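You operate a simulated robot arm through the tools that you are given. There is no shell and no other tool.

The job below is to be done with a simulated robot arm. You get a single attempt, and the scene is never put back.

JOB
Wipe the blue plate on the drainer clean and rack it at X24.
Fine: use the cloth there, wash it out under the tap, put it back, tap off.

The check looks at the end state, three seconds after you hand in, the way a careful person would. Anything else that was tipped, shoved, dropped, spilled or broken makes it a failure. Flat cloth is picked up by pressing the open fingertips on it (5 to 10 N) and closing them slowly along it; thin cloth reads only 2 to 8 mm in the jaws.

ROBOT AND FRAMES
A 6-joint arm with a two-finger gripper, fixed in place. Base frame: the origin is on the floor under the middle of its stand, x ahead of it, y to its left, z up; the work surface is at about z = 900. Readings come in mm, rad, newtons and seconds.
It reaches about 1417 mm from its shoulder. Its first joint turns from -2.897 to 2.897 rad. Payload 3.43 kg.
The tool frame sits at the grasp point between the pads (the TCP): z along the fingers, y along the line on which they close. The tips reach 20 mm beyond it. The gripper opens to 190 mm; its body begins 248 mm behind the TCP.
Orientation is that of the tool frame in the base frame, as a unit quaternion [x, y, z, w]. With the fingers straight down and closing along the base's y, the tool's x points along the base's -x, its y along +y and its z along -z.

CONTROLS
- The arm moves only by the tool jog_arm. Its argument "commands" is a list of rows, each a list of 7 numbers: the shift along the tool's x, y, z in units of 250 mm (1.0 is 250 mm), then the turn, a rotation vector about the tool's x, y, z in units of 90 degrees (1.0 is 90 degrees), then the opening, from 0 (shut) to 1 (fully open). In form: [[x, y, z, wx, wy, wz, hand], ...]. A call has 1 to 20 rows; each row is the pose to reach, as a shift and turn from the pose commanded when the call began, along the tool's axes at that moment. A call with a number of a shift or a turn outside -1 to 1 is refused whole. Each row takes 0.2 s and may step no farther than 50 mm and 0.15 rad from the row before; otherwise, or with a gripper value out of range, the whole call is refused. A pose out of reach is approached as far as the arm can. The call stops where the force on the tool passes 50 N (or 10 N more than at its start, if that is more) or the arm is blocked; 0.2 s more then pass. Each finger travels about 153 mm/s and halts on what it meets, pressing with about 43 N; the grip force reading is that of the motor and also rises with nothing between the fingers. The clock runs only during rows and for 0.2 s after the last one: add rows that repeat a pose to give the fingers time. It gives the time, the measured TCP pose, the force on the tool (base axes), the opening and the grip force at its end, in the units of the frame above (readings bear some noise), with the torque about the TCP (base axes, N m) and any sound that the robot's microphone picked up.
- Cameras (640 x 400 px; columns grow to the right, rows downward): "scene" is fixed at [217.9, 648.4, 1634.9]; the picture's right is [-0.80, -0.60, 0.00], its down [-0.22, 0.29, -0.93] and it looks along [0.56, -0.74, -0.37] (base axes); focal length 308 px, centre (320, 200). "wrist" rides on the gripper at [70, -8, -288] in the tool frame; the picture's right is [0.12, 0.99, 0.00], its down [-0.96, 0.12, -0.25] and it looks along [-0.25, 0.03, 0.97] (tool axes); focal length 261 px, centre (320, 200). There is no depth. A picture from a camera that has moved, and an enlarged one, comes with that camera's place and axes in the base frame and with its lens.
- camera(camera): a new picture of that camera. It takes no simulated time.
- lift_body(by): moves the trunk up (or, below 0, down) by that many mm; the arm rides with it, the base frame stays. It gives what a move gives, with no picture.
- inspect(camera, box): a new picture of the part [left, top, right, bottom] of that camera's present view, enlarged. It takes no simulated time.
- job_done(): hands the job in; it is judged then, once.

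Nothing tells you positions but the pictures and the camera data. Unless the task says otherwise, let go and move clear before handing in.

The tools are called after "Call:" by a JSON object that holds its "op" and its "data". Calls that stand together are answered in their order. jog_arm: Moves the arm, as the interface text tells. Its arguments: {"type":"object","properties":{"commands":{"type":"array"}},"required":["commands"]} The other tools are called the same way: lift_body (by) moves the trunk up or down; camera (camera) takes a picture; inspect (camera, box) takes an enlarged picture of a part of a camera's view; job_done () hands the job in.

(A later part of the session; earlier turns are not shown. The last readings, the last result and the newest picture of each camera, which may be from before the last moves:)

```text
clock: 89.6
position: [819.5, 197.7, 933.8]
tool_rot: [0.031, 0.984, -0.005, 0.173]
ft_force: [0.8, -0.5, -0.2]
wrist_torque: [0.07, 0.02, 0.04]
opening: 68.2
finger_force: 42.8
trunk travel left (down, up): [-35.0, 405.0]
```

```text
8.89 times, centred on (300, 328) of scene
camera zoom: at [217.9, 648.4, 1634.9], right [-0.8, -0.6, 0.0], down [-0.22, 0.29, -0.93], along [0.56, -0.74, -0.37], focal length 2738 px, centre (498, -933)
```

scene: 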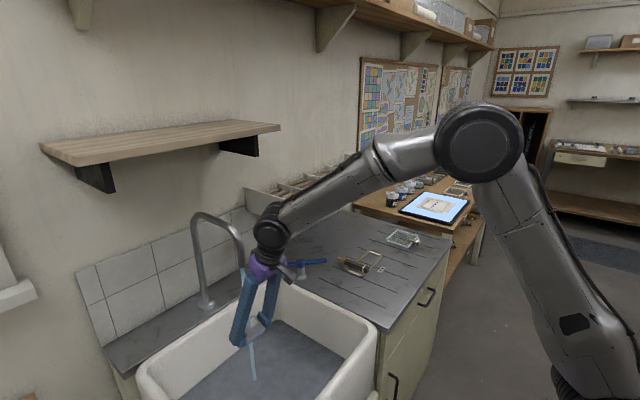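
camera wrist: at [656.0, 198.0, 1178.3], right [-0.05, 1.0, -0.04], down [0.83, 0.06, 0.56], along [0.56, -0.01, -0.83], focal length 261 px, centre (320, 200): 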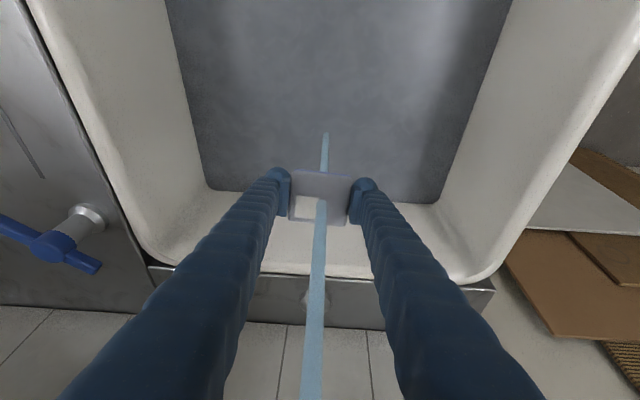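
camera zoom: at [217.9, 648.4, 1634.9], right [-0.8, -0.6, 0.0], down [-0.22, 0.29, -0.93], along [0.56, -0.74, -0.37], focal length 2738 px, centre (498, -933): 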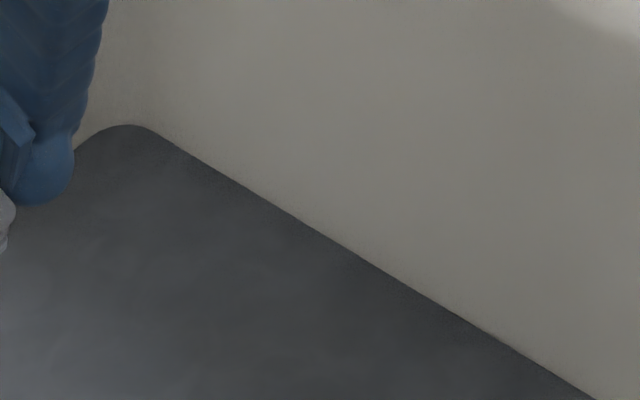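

Call:
{"op": "inspect", "data": {"camera": "scene", "box": [278, 310, 282, 314]}}

Call:
{"op": "inspect", "data": {"camera": "scene", "box": [280, 310, 340, 350]}}

Call:
{"op": "inspect", "data": {"camera": "scene", "box": [250, 305, 290, 350]}}

```text
16.00 times, centred on (280, 312) of scene
camera zoom: at [217.9, 648.4, 1634.9], right [-0.8, -0.6, 0.0], down [-0.22, 0.29, -0.93], along [0.56, -0.74, -0.37], focal length 4929 px, centre (960, -1592)
```

zoom: 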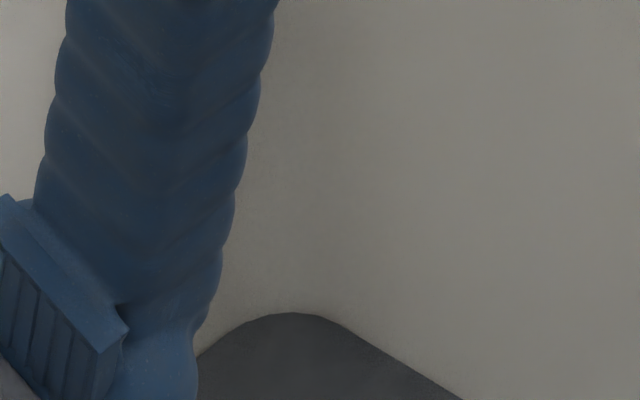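

```text
10.00 times, centred on (310, 330) of scene
camera zoom: at [217.9, 648.4, 1634.9], right [-0.8, -0.6, 0.0], down [-0.22, 0.29, -0.93], along [0.56, -0.74, -0.37], focal length 3080 px, centre (420, -1100)
```

zoom: 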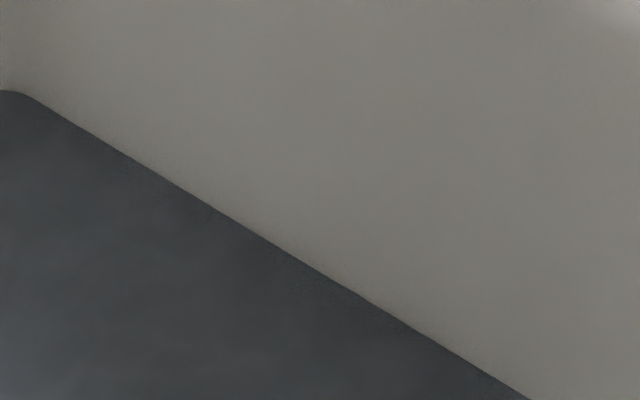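

```text
8.89 times, centred on (270, 328) of scene
camera zoom: at [217.9, 648.4, 1634.9], right [-0.8, -0.6, 0.0], down [-0.22, 0.29, -0.93], along [0.56, -0.74, -0.37], focal length 2738 px, centre (764, -933)
```

zoom: 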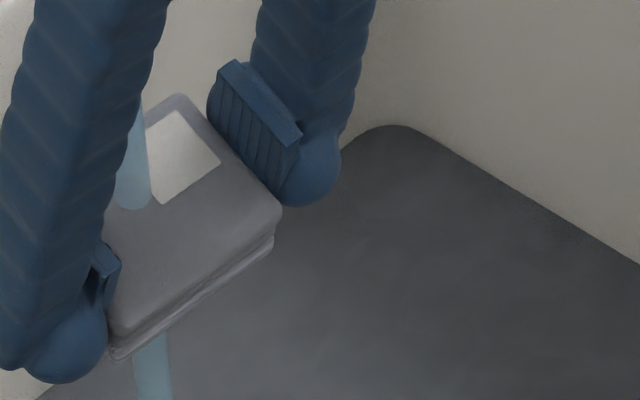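

The cloth's underside is clean again. I'll draw it out of the stream, let it drip over the basin for a moment, then carry it back.

Call:
{"op": "jog_arm", "data": {"commands": [[0.082, -0.043, -0.079, 0, 0, 0, 0.25], [0.164, -0.086, -0.158, 0, 0, 0, 0.25], [0.246, -0.128, -0.238, 0, 0, 0, 0.25], [0.246, -0.128, -0.238, 0, 0, 0, 0.25], [0.246, -0.128, -0.238, 0, 0, 0, 0.25], [0.246, -0.128, -0.238, 0, 0, 0, 0.25], [0.246, -0.128, -0.238, 0, 0, 0, 0.25], [0.246, -0.128, -0.238, 0, 0, 0, 0.25], [0.246, -0.128, -0.238, 0, 0, 0, 0.25], [0.246, -0.128, -0.238, 0, 0, 0, 0.25]]}}

Call:
{"op": "camera", "data": {"camera": "scene"}}

Call:
{"op": "inspect", "data": {"camera": "scene", "box": [250, 300, 310, 350]}}

```text
clock: 91.8
position: [736.7, 172.4, 966.8]
tool_rot: [0.031, 0.984, -0.005, 0.173]
ft_force: [-0.1, 0.2, -1.2]
wrist_torque: [0.03, -0.01, -0.02]
opening: 68.1
finger_force: 42.8
trunk travel left (down, up): [-35.0, 405.0]
```

```text
taken
```

scene: 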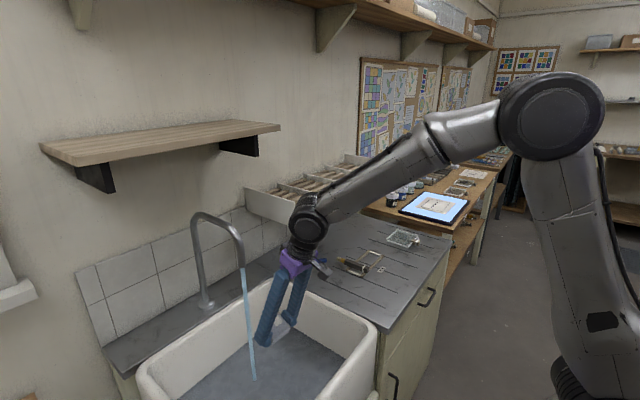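

```text
8.00 times, centred on (280, 325) of scene
camera zoom: at [217.9, 648.4, 1634.9], right [-0.8, -0.6, 0.0], down [-0.22, 0.29, -0.93], along [0.56, -0.74, -0.37], focal length 2464 px, centre (640, -800)
```

zoom: 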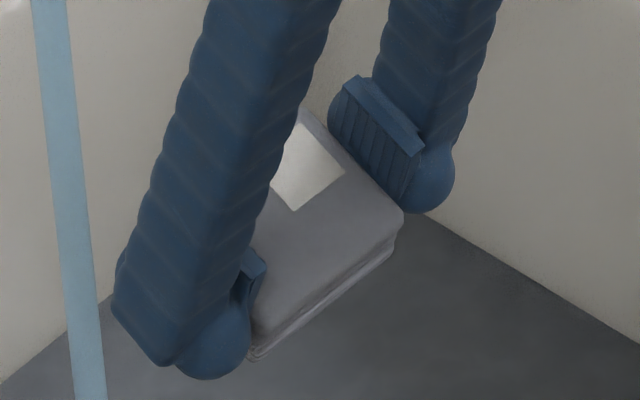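

Call:
{"op": "jog_arm", "data": {"commands": [[0.035, -0.158, -0.065, 0, 0, 0, 0.25], [0.07, -0.315, -0.129, 0, 0, 0, 0.25], [0.105, -0.473, -0.194, 0, 0, 0, 0.25], [0.14, -0.631, -0.258, 0, 0, 0, 0.25], [0.175, -0.788, -0.323, 0, 0, 0, 0.25], [0.21, -0.946, -0.387, 0, 0, 0, 0.25]]}}

Call:
{"op": "jog_arm", "data": {"commands": [[0.015, -0.162, 0.0, 0, 0.037, 0, 0.25], [0.03, -0.325, 0.0, 0, 0.074, 0, 0.25], [0.046, -0.487, 0.0, 0, 0.111, 0, 0.25], [0.061, -0.65, 0.0, 0, 0.148, 0, 0.25], [0.077, -0.812, 0.0, 0, 0.185, 0, 0.25], [0.092, -0.975, 0.0, 0, 0.222, 0, 0.25]]}}

Call:
{"op": "camera", "data": {"camera": "wrist"}}

```text
clock: 93.2
position: [637.3, -59.4, 1040.0]
tool_rot: [0.03, 0.984, -0.006, 0.174]
ft_force: [0.0, 0.7, 0.2]
wrist_torque: [-0.04, 0.01, 0.01]
opening: 68.1
finger_force: 43.0
trunk travel left (down, up): [-35.0, 405.0]
```

```text
clock: 94.6
position: [603.4, -303.2, 1034.0]
tool_rot: [0.03, 1.0, 0.0, -0.001]
ft_force: [-0.5, 0.5, -1.3]
wrist_torque: [-0.12, -0.01, 0.05]
opening: 68.5
finger_force: 42.7
trunk travel left (down, up): [-35.0, 405.0]
```

```text
taken
camera wrist: at [533.4, -307.9, 1320.0], right [-0.06, 1.0, 0.0], down [0.97, 0.06, 0.25], along [0.24, 0.01, -0.97], focal length 261 px, centre (320, 200)
```

wrist: 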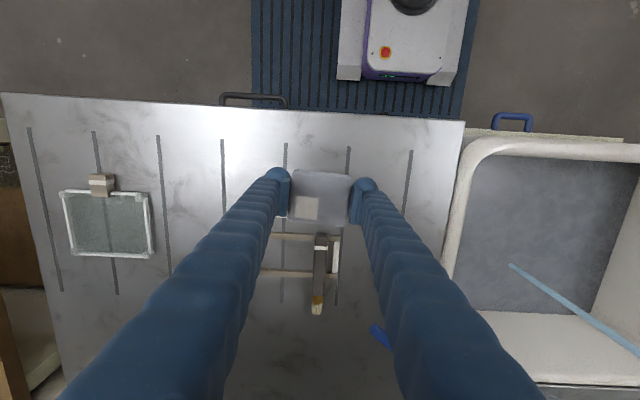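

Call:
{"op": "jog_arm", "data": {"commands": [[0.023, -0.17, 0.03, 0, 0, 0, 0.25], [0.046, -0.34, 0.08, 0, 0, 0, 0.25], [0.069, -0.51, 0.13, 0, 0, 0, 0.25], [0.092, -0.681, 0.176, 0, 0, 0, 0.25], [0.092, -0.681, 0.176, 0, 0, 0, 0.25]]}}

Call:
{"op": "camera", "data": {"camera": "wrist"}}

```text
clock: 95.8
position: [571.7, -473.6, 987.1]
tool_rot: [0.031, 1.0, 0.0, 0.0]
ft_force: [-0.9, 0.0, -1.0]
wrist_torque: [0.13, 0.01, -0.02]
opening: 68.2
finger_force: 42.4
trunk travel left (down, up): [-35.0, 405.0]
```

```text
taken
camera wrist: at [500.9, -478.3, 1274.8], right [-0.06, 1.0, 0.0], down [0.97, 0.06, 0.25], along [0.25, 0.01, -0.97], focal length 261 px, centre (320, 200)
```

wrist: 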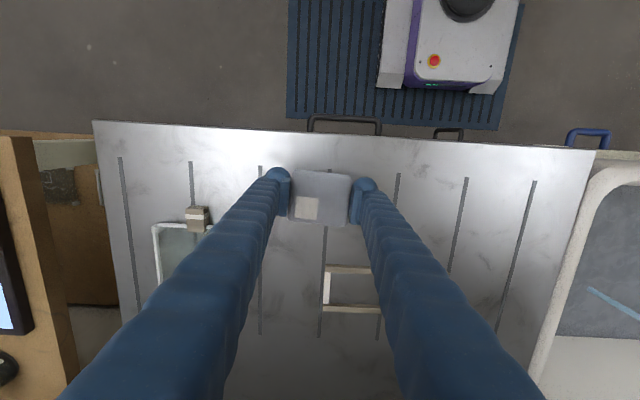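

Call:
{"op": "jog_arm", "data": {"commands": [[0.007, 0.007, 0.1, 0, 0, 0, 0.25], [0.007, 0.007, 0.17, 0, 0, 0, 0.25], [0.007, 0.007, 0.2, 0, 0, 0, 0.25], [0.007, 0.007, 0.208, 0, 0, 0, 0.25], [0.007, 0.007, 0.214, 0, 0, 0, 0.25]]}}

Call:
{"op": "inspect", "data": {"camera": "scene", "box": [390, 235, 440, 275]}}

```text
clock: 97.0
position: [571.1, -468.4, 933.8]
tool_rot: [0.032, 0.999, 0.0, 0.0]
ft_force: [0.4, -0.2, -0.8]
wrist_torque: [-0.02, 0.03, 0.01]
opening: 68.1
finger_force: 43.1
trunk travel left (down, up): [-35.0, 405.0]
```

```text
10.00 times, centred on (415, 255) of scene
camera zoom: at [217.9, 648.4, 1634.9], right [-0.8, -0.6, 0.0], down [-0.22, 0.29, -0.93], along [0.56, -0.74, -0.37], focal length 3080 px, centre (-630, -350)
```

zoom: 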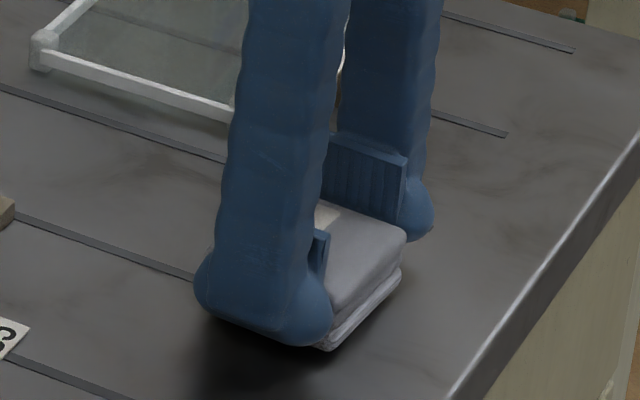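

Call:
{"op": "jog_arm", "data": {"commands": [[0, 0, 0.004, 0, 0, 0, 0.25], [0, 0, 0.007, 0, 0, 0, 0.25]]}}

```text
clock: 97.6
position: [570.7, -469.0, 932.6]
tool_rot: [0.031, 1.0, 0.001, 0.0]
ft_force: [-0.2, -0.7, -0.7]
wrist_torque: [0.01, 0.0, -0.01]
opening: 68.4
finger_force: 43.3
trunk travel left (down, up): [-35.0, 405.0]
```

Call:
{"op": "jog_arm", "data": {"commands": [[0, 0, 0.003, 0, 0, 0, 0.25], [0, 0, 0.006, 0, 0, 0, 0.25]]}}

```text
clock: 98.2
position: [570.0, -467.4, 932.3]
tool_rot: [0.031, 1.0, 0.0, 0.0]
ft_force: [-0.4, 0.4, -1.5]
wrist_torque: [-0.01, 0.0, 0.01]
opening: 68.4
finger_force: 42.5
trunk travel left (down, up): [-35.0, 405.0]
```

Call:
{"op": "jog_arm", "data": {"commands": [[0, 0, 0.004, 0, 0, 0, 0.25], [0, 0, 0.008, 0, 0, 0, 0.25]]}}

```text
clock: 98.8
position: [568.8, -468.4, 930.5]
tool_rot: [0.032, 0.999, 0.0, 0.0]
ft_force: [0.2, 0.9, -1.3]
wrist_torque: [0.01, 0.0, -0.03]
opening: 67.9
finger_force: 43.5
trunk travel left (down, up): [-35.0, 405.0]
```

Call:
{"op": "jog_arm", "data": {"commands": [[0, 0, 0.004, 0, 0, 0, 0.25], [0, 0, 0.006, 0, 0, 0, 0.25]]}}

Call:
{"op": "inspect", "data": {"camera": "scene", "box": [400, 245, 430, 270]}}

```text
clock: 99.4
position: [568.9, -468.2, 929.6]
tool_rot: [0.031, 1.0, -0.001, 0.002]
ft_force: [-0.4, -1.2, 11.8]
wrist_torque: [0.2, -0.01, -0.01]
opening: 68.2
finger_force: 42.6
trunk travel left (down, up): [-35.0, 405.0]
```

```text
16.00 times, centred on (415, 258) of scene
camera zoom: at [217.9, 648.4, 1634.9], right [-0.8, -0.6, 0.0], down [-0.22, 0.29, -0.93], along [0.56, -0.74, -0.37], focal length 4929 px, centre (-1200, -720)
```

zoom: 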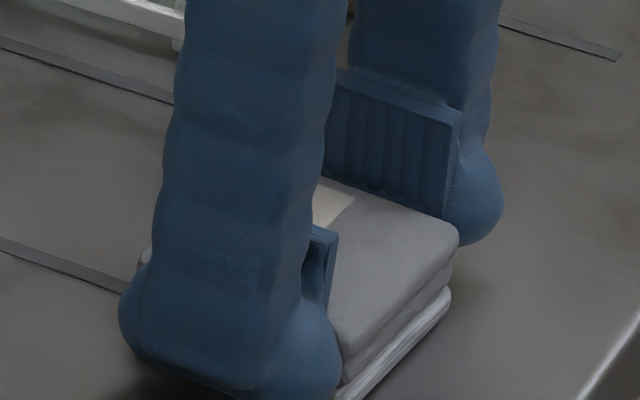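

Call:
{"op": "jog_arm", "data": {"commands": [[0, 0, -0.004, 0, 0, 0, 0.25], [-0.003, -0.012, -0.004, 0, 0, 0, 0.25], [-0.003, -0.012, -0.001, 0, 0, 0, 0.25], [-0.003, -0.012, -0.001, 0, 0, 0, 0.38], [-0.003, -0.012, -0.001, 0, 0, 0, 0.42], [-0.003, -0.012, -0.001, 0, 0, 0, 0.5], [-0.003, -0.012, -0.001, 0, 0, 0, 0.6], [-0.003, -0.012, -0.001, 0, 0, 0, 0.7]]}}

Call:
{"op": "camera", "data": {"camera": "wrist"}}

Call:
{"op": "inspect", "data": {"camera": "scene", "box": [390, 235, 440, 275]}}

```text
clock: 101.2
position: [570.8, -471.5, 928.9]
tool_rot: [0.032, 0.999, 0.0, 0.0]
ft_force: [0.0, -0.5, 0.1]
wrist_torque: [-0.01, -0.03, -0.02]
opening: 132.8
finger_force: 0.1
trunk travel left (down, up): [-35.0, 405.0]
```

```text
taken
camera wrist: at [499.1, -476.2, 1216.0], right [-0.06, 1.0, 0.0], down [0.97, 0.06, 0.25], along [0.25, 0.01, -0.97], focal length 261 px, centre (320, 200)
```

wrist: 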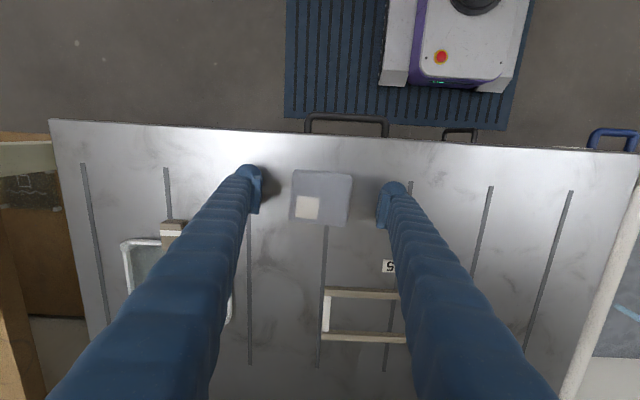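

```text
10.00 times, centred on (415, 255) of scene
camera zoom: at [217.9, 648.4, 1634.9], right [-0.8, -0.6, 0.0], down [-0.22, 0.29, -0.93], along [0.56, -0.74, -0.37], focal length 3080 px, centre (-630, -350)
```

zoom: 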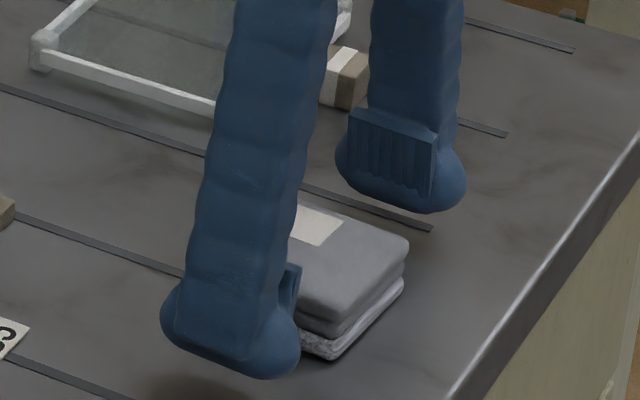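

The cloth is back in its place, clean. Now to shut the tap: up, across with fingers closed, tilting the tool 30°.

Call:
{"op": "jog_arm", "data": {"commands": [[0, 0, -0.16, 0, 0, 0, 0.7], [0, 0, -0.32, 0, 0, 0, 0.7], [0, 0, -0.48, 0, 0, 0, 0.5], [-0.095, 0.142, -0.496, 0, -0.067, 0, 0.2], [-0.19, 0.285, -0.512, 0, -0.133, 0, 0], [-0.286, 0.427, -0.528, 0, -0.2, 0, 0], [-0.381, 0.57, -0.544, 0, -0.266, 0, 0], [-0.476, 0.712, -0.56, 0, -0.333, 0, 0]]}}

Call:
{"op": "camera", "data": {"camera": "scene"}}

Call:
{"op": "camera", "data": {"camera": "wrist"}}

```text
clock: 103.0
position: [702.3, -300.7, 1070.3]
tool_rot: [0.03, 0.965, -0.007, 0.259]
ft_force: [-0.2, -1.0, 0.0]
wrist_torque: [0.06, 0.0, 0.04]
opening: 0.0
finger_force: 34.1
trunk travel left (down, up): [-35.0, 405.0]
```

```text
taken
```

scene: 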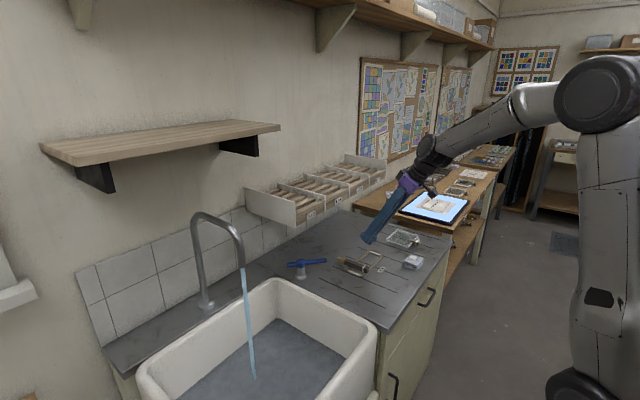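

```text
taken
camera wrist: at [495.9, -298.0, 1284.0], right [-0.04, 1.0, -0.06], down [0.71, 0.07, 0.7], along [0.7, -0.01, -0.72], focal length 261 px, centre (320, 200)
```

wrist: 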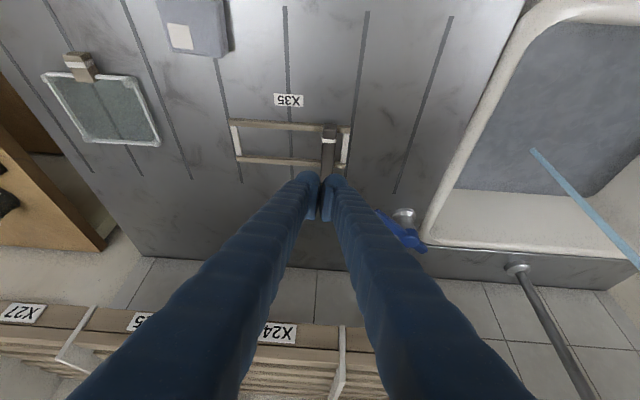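

Call:
{"op": "inspect", "data": {"camera": "scene", "box": [275, 240, 345, 290]}}

Call:
{"op": "inspect", "data": {"camera": "wrist", "box": [360, 190, 450, 270]}}

```text
8.00 times, centred on (310, 265) of scene
camera zoom: at [217.9, 648.4, 1634.9], right [-0.8, -0.6, 0.0], down [-0.22, 0.29, -0.93], along [0.56, -0.74, -0.37], focal length 2464 px, centre (400, -320)
```

zoom: 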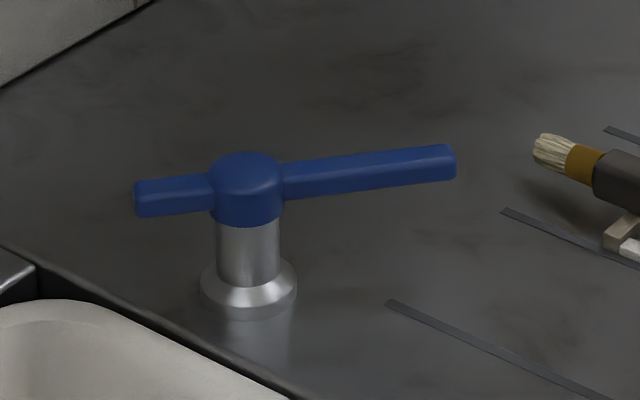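

```text
5.00 times, centred on (405, 230) of wrist
camera zoom: at [495.9, -298.0, 1284.0], right [-0.04, 1.0, -0.06], down [0.71, 0.07, 0.7], along [0.7, -0.01, -0.72], focal length 1303 px, centre (-105, 50)
```

zoom: 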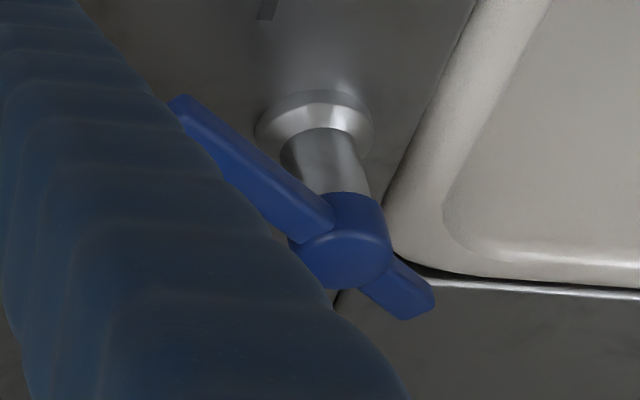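

The lever stands at about 50°. I'll come down on its far side (towards the wall) before sweeping it back.

Call:
{"op": "jog_arm", "data": {"commands": [[-0.099, 0.072, 0.108, 0, 0, 0, 0], [-0.198, 0.144, 0.216, 0, 0, 0, 0], [-0.297, 0.216, 0.324, 0, 0, 0, 0], [-0.396, 0.288, 0.432, 0, 0, 0, 0], [-0.495, 0.36, 0.54, 0, 0, 0, 0], [-0.495, 0.36, 0.54, 0, 0, 0, 0]]}}

Call:
{"op": "inspect", "data": {"camera": "scene", "box": [260, 180, 400, 290]}}

Call:
{"op": "camera", "data": {"camera": "wrist"}}

```text
clock: 104.4
position: [880.5, -222.3, 1011.5]
tool_rot: [0.031, 0.966, -0.009, 0.258]
ft_force: [0.2, -0.7, -1.3]
wrist_torque: [-0.02, 0.01, 0.0]
opening: 0.2
finger_force: 34.4
trunk travel left (down, up): [-35.0, 405.0]
```

```text
3.64 times, centred on (330, 235) of scene
camera zoom: at [217.9, 648.4, 1634.9], right [-0.8, -0.6, 0.0], down [-0.22, 0.29, -0.93], along [0.56, -0.74, -0.37], focal length 1120 px, centre (284, 73)
```

zoom: 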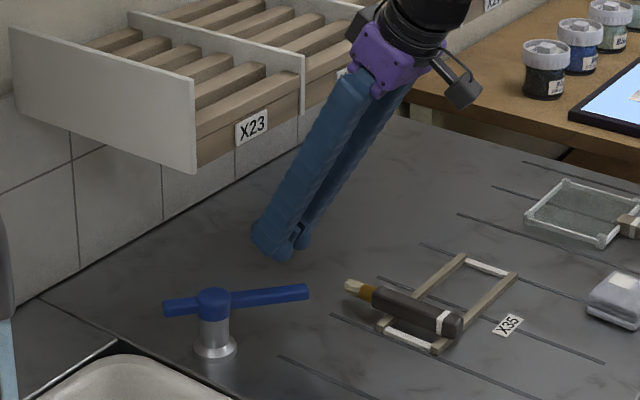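

```text
taken
camera wrist: at [675.0, -219.0, 1225.8], right [-0.04, 1.0, -0.06], down [0.72, 0.07, 0.69], along [0.7, -0.01, -0.72], focal length 261 px, centre (320, 200)
```

wrist: 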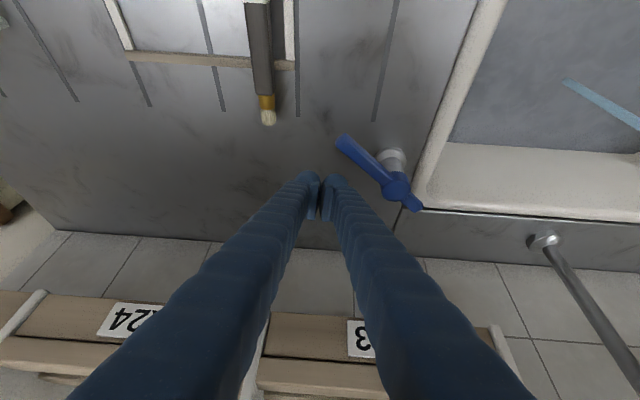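

Positioned on the far side of the lever. Lowering to its height and sweeping it back to the off position.

Call:
{"op": "jog_arm", "data": {"commands": [[0.05, 0, 0.087, 0, 0, 0, 0], [0.098, 0, 0.17, 0, 0, 0, 0], [0.144, 0.058, 0.143, 0, 0, 0, 0], [0.167, 0.063, 0.13, 0, 0, 0, 0], [0.19, 0.068, 0.116, 0, 0, 0, 0], [0.237, 0.089, 0.089, 0, 0, 0, 0], [0.282, 0.123, 0.063, 0, 0, 0, 0], [0.322, 0.169, 0.04, 0, 0, 0, 0], [0.339, 0.194, 0.03, 0, 0, 0, 0], [0.354, 0.219, 0.022, 0, 0, 0, 0]]}}

Call:
{"op": "inspect", "data": {"camera": "scene", "box": [260, 180, 400, 290]}}

Call:
{"op": "camera", "data": {"camera": "scene"}}

```text
clock: 106.6
position: [811.2, -166.8, 964.5]
tool_rot: [0.029, 0.965, -0.009, 0.26]
ft_force: [8.1, -26.8, -1.3]
wrist_torque: [0.02, 0.0, 0.18]
opening: 0.1
finger_force: 34.3
trunk travel left (down, up): [-35.0, 405.0]
```

```text
3.64 times, centred on (330, 235) of scene
camera zoom: at [217.9, 648.4, 1634.9], right [-0.8, -0.6, 0.0], down [-0.22, 0.29, -0.93], along [0.56, -0.74, -0.37], focal length 1120 px, centre (284, 73)
```

zoom: 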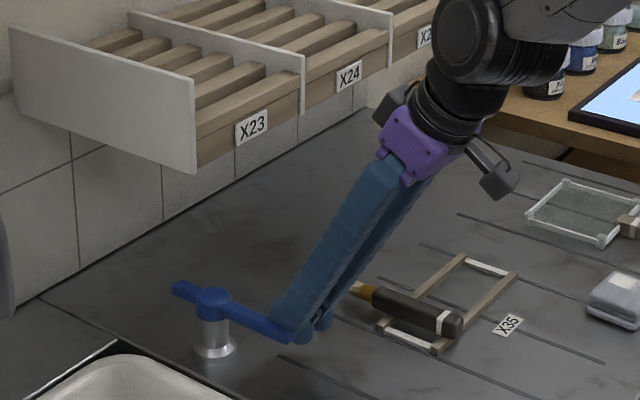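

```text
taken
```

scene: 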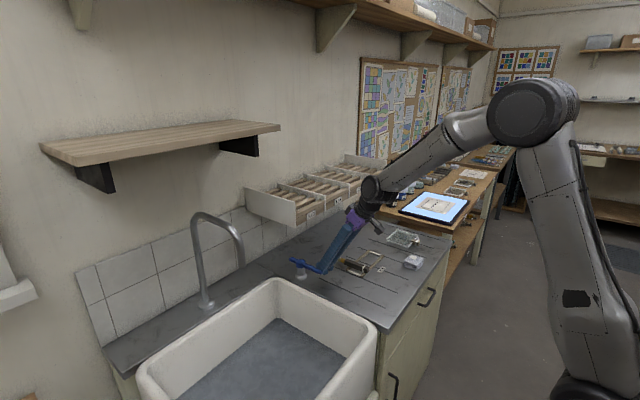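

The tap is off and the lever is against its stop. I'll back away, then head for the plate handle.

Call:
{"op": "jog_arm", "data": {"commands": [[0, -0.06, 0, 0, 0, 0, 0], [0.04, -0.08, -0.16, 0, 0, 0, 0], [0.083, -0.095, -0.325, 0, 0, 0, 0], [0.122, -0.18, -0.48, 0, 0, 0, 0], [0.162, -0.27, -0.63, 0, 0, 0, 0.2], [0.2, -0.4, -0.75, 0, 0, 0, 0.4], [0.26, -0.55, -0.85, 0, 0, 0, 0.5]]}}

Call:
{"op": "camera", "data": {"camera": "scene"}}

Call:
{"op": "inspect", "data": {"camera": "scene", "box": [180, 200, 400, 400]}}

```text
clock: 108.2
position: [637.7, -287.3, 1116.0]
tool_rot: [0.03, 0.966, -0.009, 0.257]
ft_force: [0.1, 0.8, -0.3]
wrist_torque: [-0.08, 0.08, -0.02]
opening: 95.0
finger_force: 0.1
trunk travel left (down, up): [-35.0, 405.0]
```

```text
taken
```

scene: 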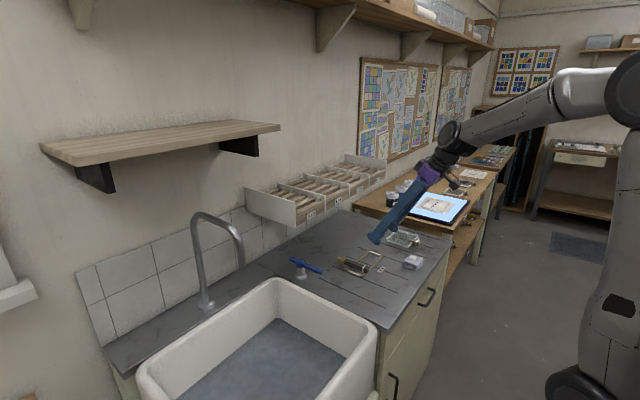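

```text
2.00 times, centred on (290, 300) of scene
camera zoom: at [217.9, 648.4, 1634.9], right [-0.8, -0.6, 0.0], down [-0.22, 0.29, -0.93], along [0.56, -0.74, -0.37], focal length 616 px, centre (380, 0)
```

zoom: 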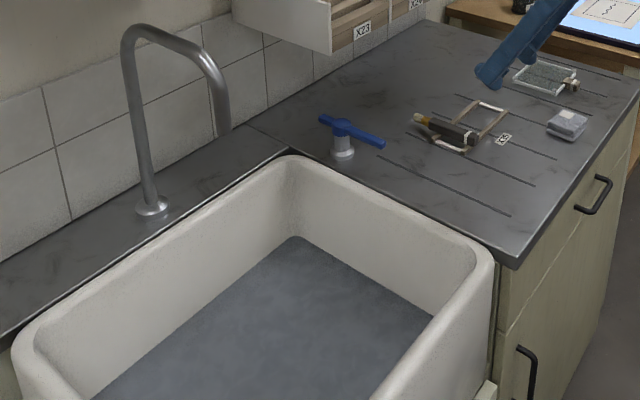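

Tap off, stream stopped. I'll raise the trunk some for the plate and rack work, then move to the handle.

Call:
{"op": "lift_body", "data": {"by": 115}}

Call:
{"op": "jog_arm", "data": {"commands": [[0, -0.17, 0, -0.0065, 0, -0.0112, 0.5], [0, -0.34, 0, -0.013, 0, -0.0225, 0.5], [0, -0.51, 0, -0.0195, 0, -0.0338, 0.5], [0, -0.68, 0, -0.026, 0, -0.045, 0.5], [0, -0.85, 0, -0.026, 0, -0.045, 0.5], [0, -1.0, 0, -0.026, 0, -0.045, 0.5]]}}

Call:
{"op": "camera", "data": {"camera": "wrist"}}

Call:
{"op": "camera", "data": {"camera": "scene"}}

```text
clock: 109.7
position: [638.2, -287.1, 1231.0]
tool_rot: [0.03, 0.966, -0.008, 0.258]
ft_force: [-1.1, 0.3, 0.3]
wrist_torque: [-0.02, 0.02, 0.01]
opening: 95.2
finger_force: 0.1
trunk travel left (down, up): [-150.0, 290.0]
```

```text
clock: 111.1
position: [622.4, -537.9, 1230.2]
tool_rot: [-0.009, 0.966, 0.002, 0.258]
ft_force: [0.1, -0.1, 0.7]
wrist_torque: [0.0, 0.02, -0.01]
opening: 94.7
finger_force: 0.0
trunk travel left (down, up): [-150.0, 290.0]
```

```text
taken
camera wrist: at [418.2, -551.6, 1444.7], right [-0.12, 0.99, -0.06], down [0.71, 0.13, 0.69], along [0.7, 0.04, -0.72], focal length 261 px, centre (320, 200)
```

wrist: 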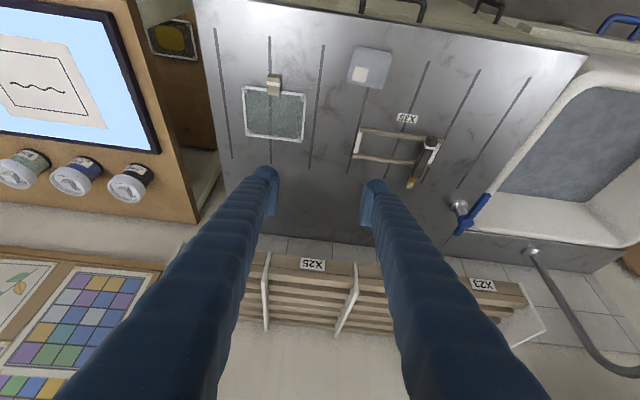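

```text
taken
```

scene: 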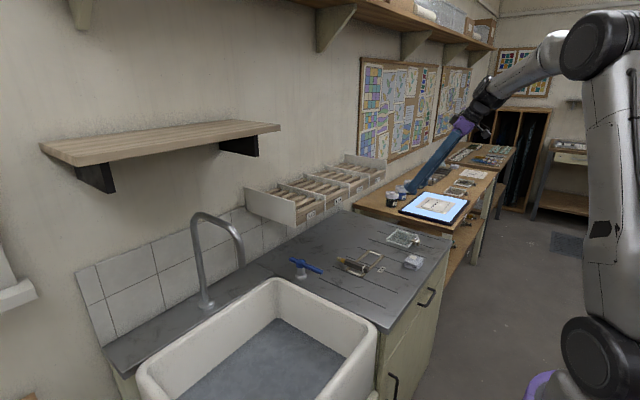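

Call:
{"op": "inspect", "data": {"camera": "wrist", "box": [225, 65, 325, 145]}}

Call:
{"op": "inspect", "data": {"camera": "wrist", "box": [258, 68, 298, 98]}}

Call:
{"op": "inspect", "data": {"camera": "scene", "box": [400, 228, 425, 248]}}

```text
5.00 times, centred on (275, 105) of wrist
camera zoom: at [418.2, -551.6, 1444.7], right [-0.12, 0.99, -0.06], down [0.71, 0.13, 0.69], along [0.7, 0.04, -0.72], focal length 1303 px, centre (545, 675)
```

zoom: 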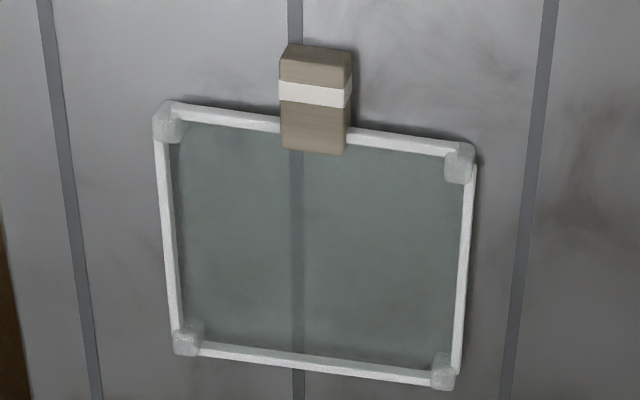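

```text
13.33 times, centred on (278, 83) of wrist
camera zoom: at [418.2, -551.6, 1444.7], right [-0.12, 0.99, -0.06], down [0.71, 0.13, 0.69], along [0.7, 0.04, -0.72], focal length 3475 px, centre (880, 1760)
```

zoom: 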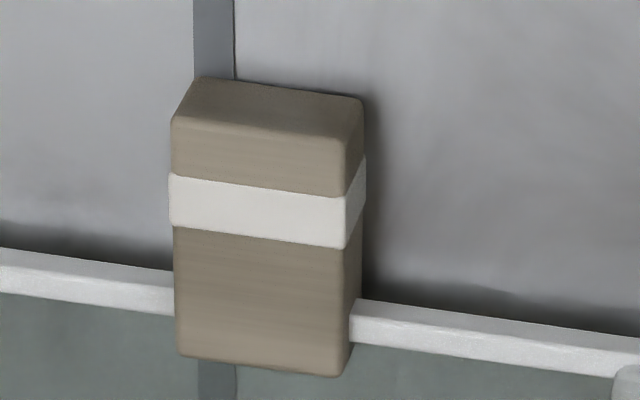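

```text
16.00 times, centred on (412, 238) of scene
camera zoom: at [217.9, 648.4, 1634.9], right [-0.8, -0.6, 0.0], down [-0.22, 0.29, -0.93], along [0.56, -0.74, -0.37], focal length 4929 px, centre (-1160, -408)
```

zoom: 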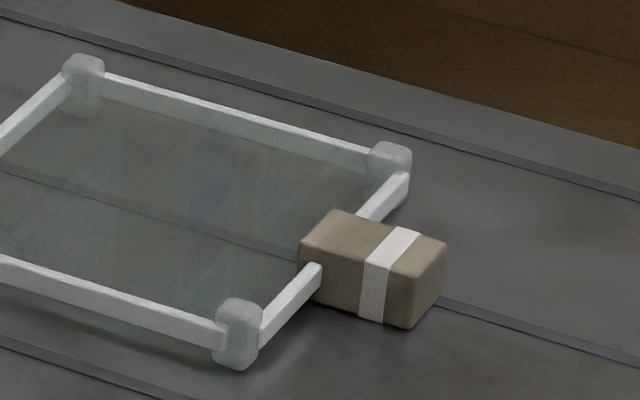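

The handle is about 25 mm wide, at x 615-651, y ≈ -650, z 904-920. I'll move to a stand-off behind and above it along the tilted approach line with a narrower opening.

Call:
{"op": "jog_arm", "data": {"commands": [[0.106, -0.0745, 0.121, 0, 0, 0, 0.4], [0.212, -0.149, 0.243, 0, 0, 0, 0.27], [0.318, -0.2235, 0.364, 0, 0, 0, 0.27], [0.423, -0.298, 0.485, 0, 0, 0, 0.27], [0.529, -0.3725, 0.607, 0, 0, 0, 0.27], [0.635, -0.447, 0.728, 0, 0, 0, 0.27], [0.635, -0.447, 0.728, 0, 0, 0, 0.27]]}}

Call:
{"op": "camera", "data": {"camera": "wrist"}}

Call:
{"op": "inspect", "data": {"camera": "scene", "box": [380, 200, 450, 265]}}

```text
clock: 112.7
position: [578.9, -649.4, 995.4]
tool_rot: [-0.008, 0.966, 0.002, 0.258]
ft_force: [-0.3, -0.5, -0.4]
wrist_torque: [0.12, -0.02, 0.05]
opening: 51.4
finger_force: 0.0
trunk travel left (down, up): [-150.0, 290.0]
```

```text
taken
camera wrist: at [374.9, -663.4, 1208.3], right [-0.12, 0.99, -0.06], down [0.71, 0.13, 0.69], along [0.7, 0.04, -0.72], focal length 261 px, centre (320, 200)
```

wrist: 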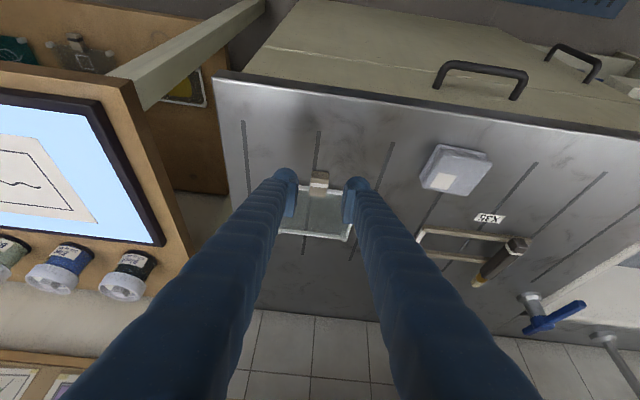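

```text
6.15 times, centred on (415, 232) of scene
camera zoom: at [217.9, 648.4, 1634.9], right [-0.8, -0.6, 0.0], down [-0.22, 0.29, -0.93], along [0.56, -0.74, -0.37], focal length 1896 px, centre (-265, 0)
```

zoom: 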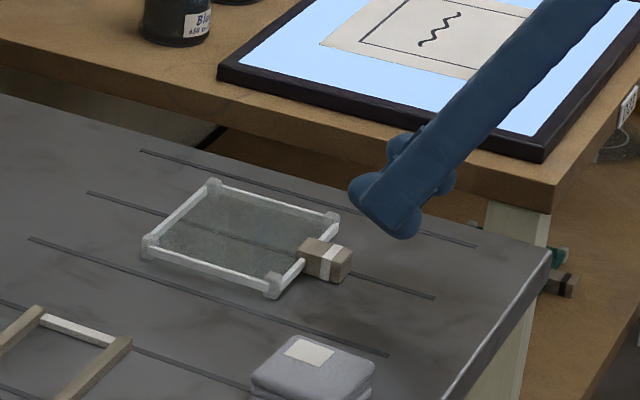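

Call:
{"op": "jog_arm", "data": {"commands": [[0, -0.002, 0.1, 0, 0, 0, 0.27], [0, -0.004, 0.2, 0, 0, 0, 0.27], [0, -0.004, 0.27, 0, 0, 0, 0.27], [0, -0.004, 0.3, 0, 0, 0, 0.27], [0, -0.004, 0.318, 0, 0, 0, 0.27]]}}

Call:
{"op": "inspect", "data": {"camera": "wrist", "box": [250, 140, 390, 230]}}

Call:
{"op": "inspect", "data": {"camera": "scene", "box": [390, 215, 440, 255]}}

```text
clock: 113.9
position: [618.1, -651.0, 925.0]
tool_rot: [-0.009, 0.966, 0.002, 0.258]
ft_force: [0.5, 0.1, 0.1]
wrist_torque: [-0.01, 0.01, 0.0]
opening: 51.5
finger_force: 0.1
trunk travel left (down, up): [-150.0, 290.0]
```

```text
4.44 times, centred on (320, 185) of wrist
camera zoom: at [413.9, -664.0, 1138.8], right [-0.12, 0.99, -0.06], down [0.71, 0.13, 0.69], along [0.7, 0.04, -0.72], focal length 1158 px, centre (320, 267)
```

zoom: 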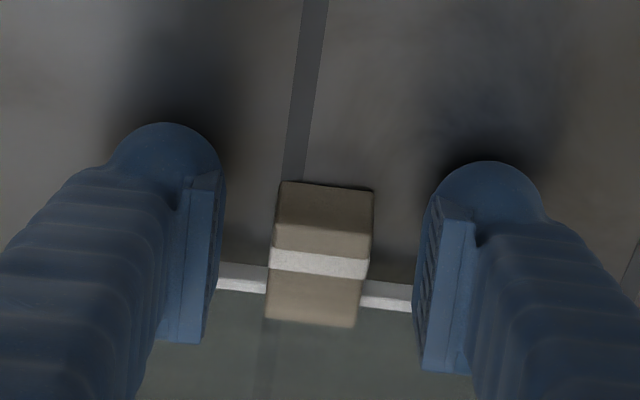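

```text
10.00 times, centred on (415, 235) of scene
camera zoom: at [217.9, 648.4, 1634.9], right [-0.8, -0.6, 0.0], down [-0.22, 0.29, -0.93], along [0.56, -0.74, -0.37], focal length 3080 px, centre (-630, -150)
```

zoom: 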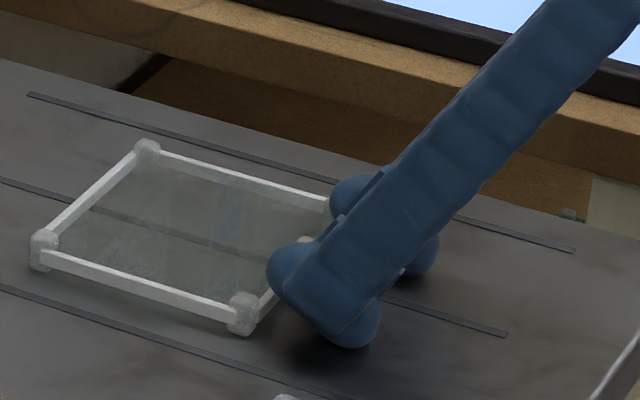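

The pads straddle the handle evenly. Closing slowly on it.

Call:
{"op": "jog_arm", "data": {"commands": [[0, 0, 0, 0, 0, 0, 0.22], [0, 0, 0, 0, 0, 0, 0.18], [0, 0, 0, 0, 0, 0, 0.15], [0, 0, 0, 0, 0, 0, 0.13], [0, 0, 0, 0, 0, 0, 0.1], [0, 0, 0, 0, 0, 0, 0.05], [0, 0, 0, 0, 0, 0, 0.0]]}}

Call:
{"op": "inspect", "data": {"camera": "wrist", "box": [250, 140, 390, 230]}}

```text
clock: 115.5
position: [619.5, -650.8, 925.1]
tool_rot: [-0.009, 0.966, 0.003, 0.257]
ft_force: [0.3, -0.3, -0.2]
wrist_torque: [0.06, -0.01, -0.07]
opening: 24.8
finger_force: 43.2
trunk travel left (down, up): [-150.0, 290.0]
```

```text
4.44 times, centred on (320, 185) of wrist
camera zoom: at [414.0, -663.9, 1139.0], right [-0.12, 0.99, -0.06], down [0.71, 0.13, 0.69], along [0.7, 0.04, -0.72], focal length 1158 px, centre (320, 267)
```

zoom: 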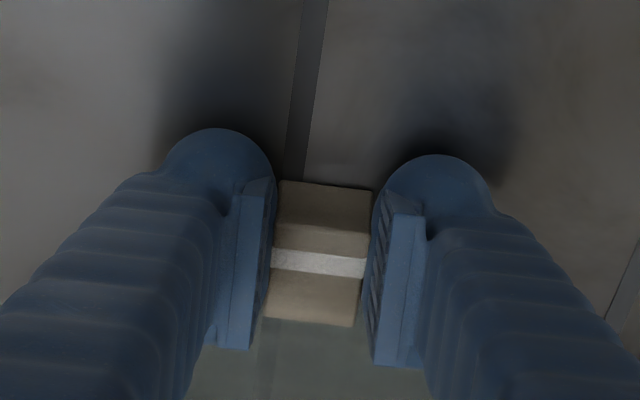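

Gripped at 24.8 mm. Lifting straight up a little to see whether the plate stays level.

Call:
{"op": "jog_arm", "data": {"commands": [[-0.01, 0, -0.0173, 0, 0, 0, 0], [-0.03, 0, -0.052, 0, 0, 0, 0], [-0.06, 0, -0.104, 0, 0, 0, 0], [-0.1, 0, -0.173, 0, 0, 0, 0], [-0.1, 0, -0.173, 0, 0, 0, 0]]}}

Call:
{"op": "inspect", "data": {"camera": "scene", "box": [380, 200, 450, 265]}}

Call:
{"op": "camera", "data": {"camera": "wrist"}}

```text
clock: 116.7
position: [619.4, -648.7, 976.7]
tool_rot: [-0.009, 0.966, 0.002, 0.258]
ft_force: [-1.3, -0.3, -1.6]
wrist_torque: [-0.04, 0.11, -0.03]
opening: 24.7
finger_force: 43.2
trunk travel left (down, up): [-150.0, 290.0]
```

```text
6.15 times, centred on (415, 232) of scene
camera zoom: at [217.9, 648.4, 1634.9], right [-0.8, -0.6, 0.0], down [-0.22, 0.29, -0.93], along [0.56, -0.74, -0.37], focal length 1896 px, centre (-265, 0)
```

zoom: 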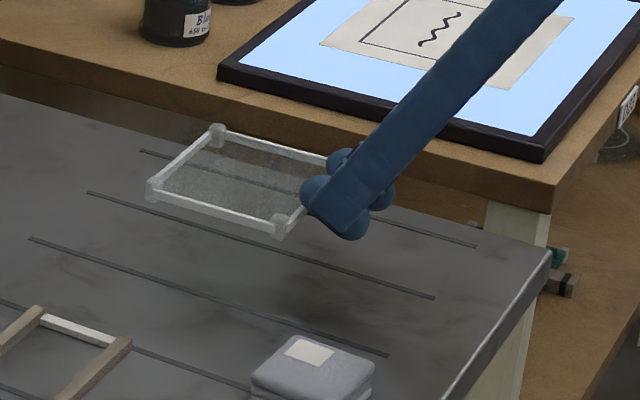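

```text
taken
camera wrist: at [414.4, -662.6, 1189.4], right [-0.12, 0.99, -0.06], down [0.71, 0.13, 0.69], along [0.7, 0.04, -0.72], focal length 261 px, centre (320, 200)
```

wrist: 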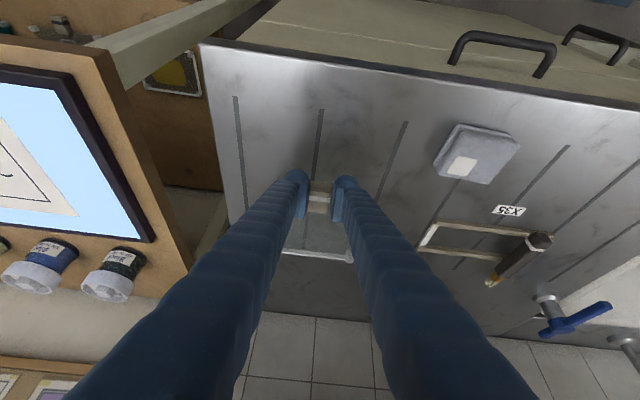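

The plate is held level and is light. I'll raise the trunk another 100 mm, then lift and swing round in front of the rack.

Call:
{"op": "lift_body", "data": {"by": 100}}

Call:
{"op": "jog_arm", "data": {"commands": [[-0.051, 0.05, -0.086, 0, 0, 0, 0], [-0.103, 0.12, -0.172, 0, 0, 0, 0], [-0.16, 0.2, -0.27, 0, 0, 0, 0], [-0.22, 0.3, -0.37, 0, 0, 0, 0], [-0.28, 0.4, -0.47, 0, 0, 0, 0], [-0.34, 0.5, -0.57, 0, 0, 0, 0], [-0.409, 0.6, -0.688, 0, 0, 0, 0]]}}

Call:
{"op": "camera", "data": {"camera": "scene"}}

```text
clock: 118.0
position: [620.3, -649.4, 1075.0]
tool_rot: [-0.009, 0.966, 0.003, 0.259]
ft_force: [-0.8, -0.6, -1.6]
wrist_torque: [0.03, 0.1, 0.03]
opening: 25.0
finger_force: 42.8
trunk travel left (down, up): [-250.0, 190.0]
```

```text
clock: 119.6
position: [618.4, -500.2, 1276.4]
tool_rot: [-0.01, 0.966, 0.002, 0.259]
ft_force: [-0.6, 0.1, -1.1]
wrist_torque: [-0.02, 0.13, -0.03]
opening: 24.7
finger_force: 42.9
trunk travel left (down, up): [-250.0, 190.0]
```

```text
taken
```

scene: 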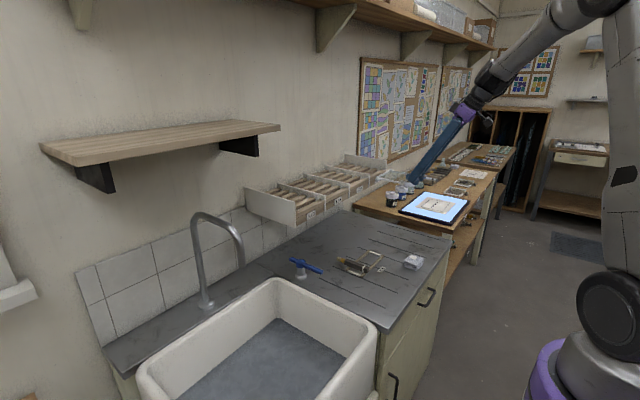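

Call:
{"op": "jog_arm", "data": {"commands": [[-0.04, 0.08, 0.02, 0, 0, 0, 0], [-0.1, 0.19, 0.055, 0, 0, 0, 0], [-0.17, 0.3, 0.095, 0, 0, 0, 0], [-0.24, 0.41, 0.137, 0, 0, 0, 0], [-0.31, 0.52, 0.178, 0, 0, 0, 0], [-0.356, 0.59, 0.205, 0, 0, 0, 0], [-0.356, 0.59, 0.205, 0, 0, 0, 0]]}}

Call:
{"op": "camera", "data": {"camera": "wrist"}}

Call:
{"op": "inspect", "data": {"camera": "scene", "box": [250, 120, 430, 240]}}

```text
clock: 121.2
position: [719.5, -348.1, 1275.9]
tool_rot: [-0.009, 0.966, 0.003, 0.258]
ft_force: [-0.5, 0.1, -1.7]
wrist_torque: [-0.02, 0.12, -0.02]
opening: 24.9
finger_force: 43.1
trunk travel left (down, up): [-250.0, 190.0]
```

```text
taken
camera wrist: at [514.1, -361.8, 1489.6], right [-0.12, 0.99, -0.06], down [0.71, 0.13, 0.69], along [0.7, 0.04, -0.72], focal length 261 px, centre (320, 200)
```

wrist: 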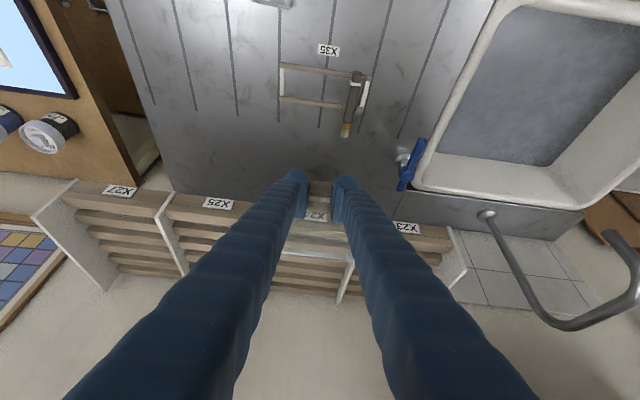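

```text
3.33 times, centred on (340, 180) of scene
camera zoom: at [217.9, 648.4, 1634.9], right [-0.8, -0.6, 0.0], down [-0.22, 0.29, -0.93], along [0.56, -0.74, -0.37], focal length 1027 px, centre (253, 267)
```

zoom: 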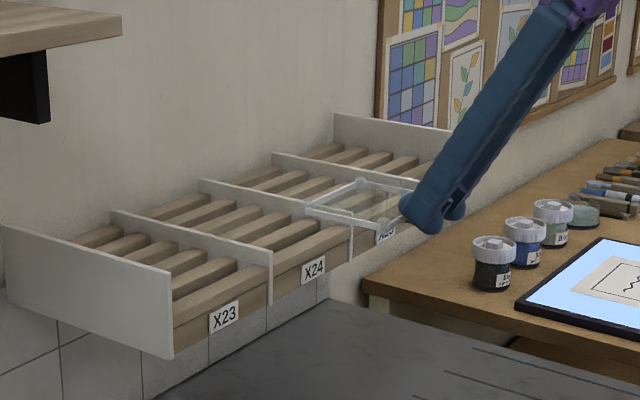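

Call:
{"op": "inspect", "data": {"camera": "wrist", "box": [140, 160, 460, 320]}}

Call:
{"op": "inspect", "data": {"camera": "wrist", "box": [265, 170, 375, 310]}}

```text
2.00 times, centred on (300, 240) of wrist
camera zoom: at [514.1, -361.8, 1489.6], right [-0.12, 0.99, -0.06], down [0.71, 0.13, 0.69], along [0.7, 0.04, -0.72], focal length 521 px, centre (360, 120)
```

zoom: 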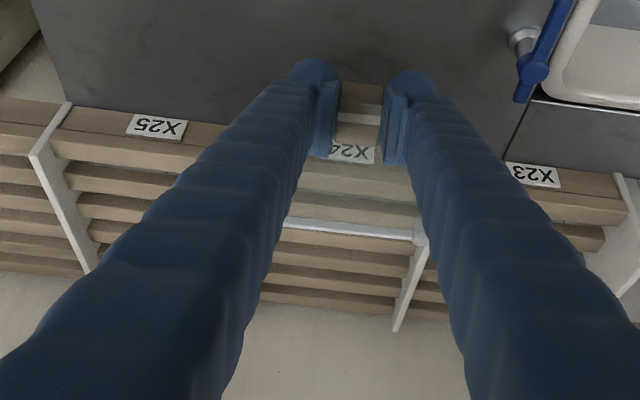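

```text
2.86 times, centred on (320, 240) of wrist
camera zoom: at [514.1, -361.8, 1489.6], right [-0.12, 0.99, -0.06], down [0.71, 0.13, 0.69], along [0.7, 0.04, -0.72], focal length 745 px, centre (320, 86)
```

zoom: 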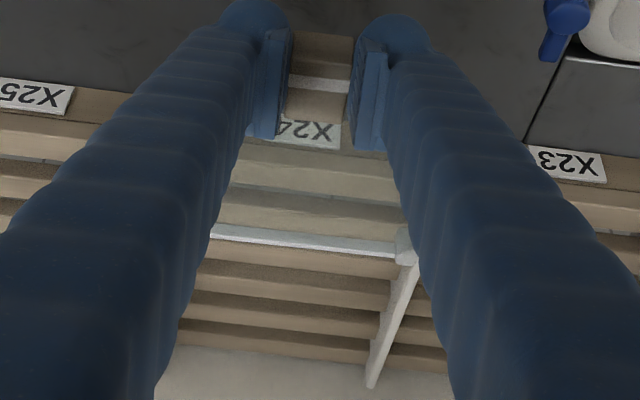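

The X24 label centre comes out at y ≈ -349, and the plate is centred on it to within a few millimetres. Moving forward over the bay, keeping the plate above the dividers.

Call:
{"op": "jog_arm", "data": {"commands": [[-0.09, -0.004, 0.052, 0, 0, 0, 0], [-0.2, -0.008, 0.115, 0, 0, 0, 0], [-0.31, -0.012, 0.179, 0, 0, 0, 0], [-0.42, -0.016, 0.242, 0, 0, 0, 0], [-0.53, -0.02, 0.306, 0, 0, 0, 0], [-0.624, -0.021, 0.36, 0, 0, 0, 0], [-0.624, -0.021, 0.36, 0, 0, 0, 0]]}}

Call:
{"op": "camera", "data": {"camera": "wrist"}}

Call:
{"op": "inspect", "data": {"camera": "scene", "box": [250, 120, 430, 240]}}

Call:
{"op": "camera", "data": {"camera": "scene"}}

```text
clock: 122.8
position: [896.9, -350.8, 1275.7]
tool_rot: [-0.009, 0.966, 0.003, 0.259]
ft_force: [1.0, 0.7, -1.9]
wrist_torque: [0.0, 0.09, 0.01]
opening: 24.8
finger_force: 43.8
trunk travel left (down, up): [-250.0, 190.0]
```

```text
taken
camera wrist: at [692.0, -364.5, 1488.7], right [-0.12, 0.99, -0.06], down [0.71, 0.13, 0.69], along [0.7, 0.04, -0.72], focal length 261 px, centre (320, 200)
```

wrist: 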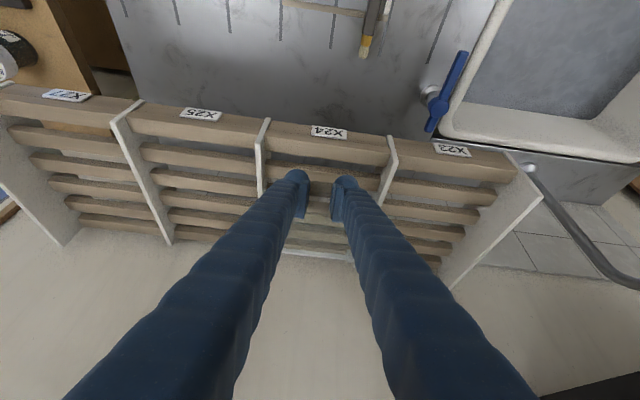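

```text
3.33 times, centred on (340, 180) of scene
camera zoom: at [217.9, 648.4, 1634.9], right [-0.8, -0.6, 0.0], down [-0.22, 0.29, -0.93], along [0.56, -0.74, -0.37], focal length 1027 px, centre (253, 267)
```

zoom: 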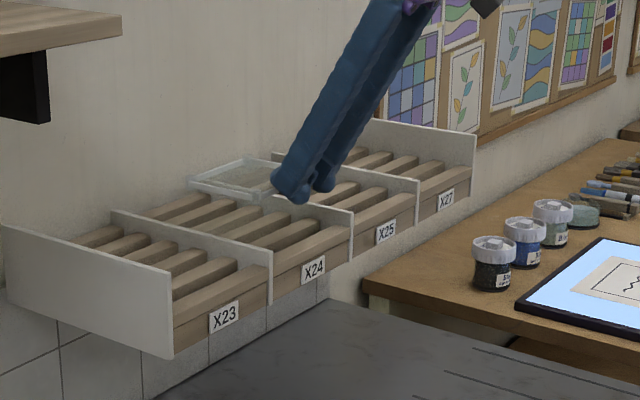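

```text
taken
```

scene: 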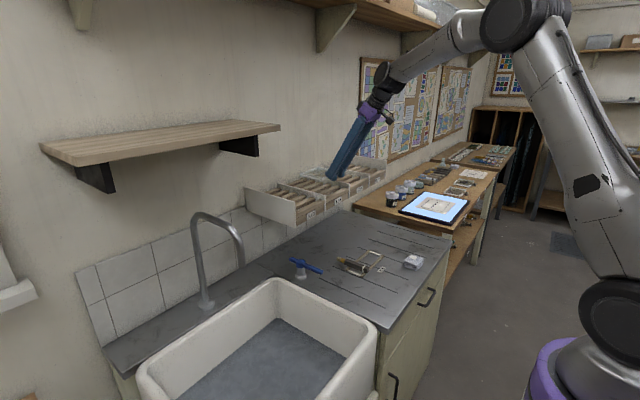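

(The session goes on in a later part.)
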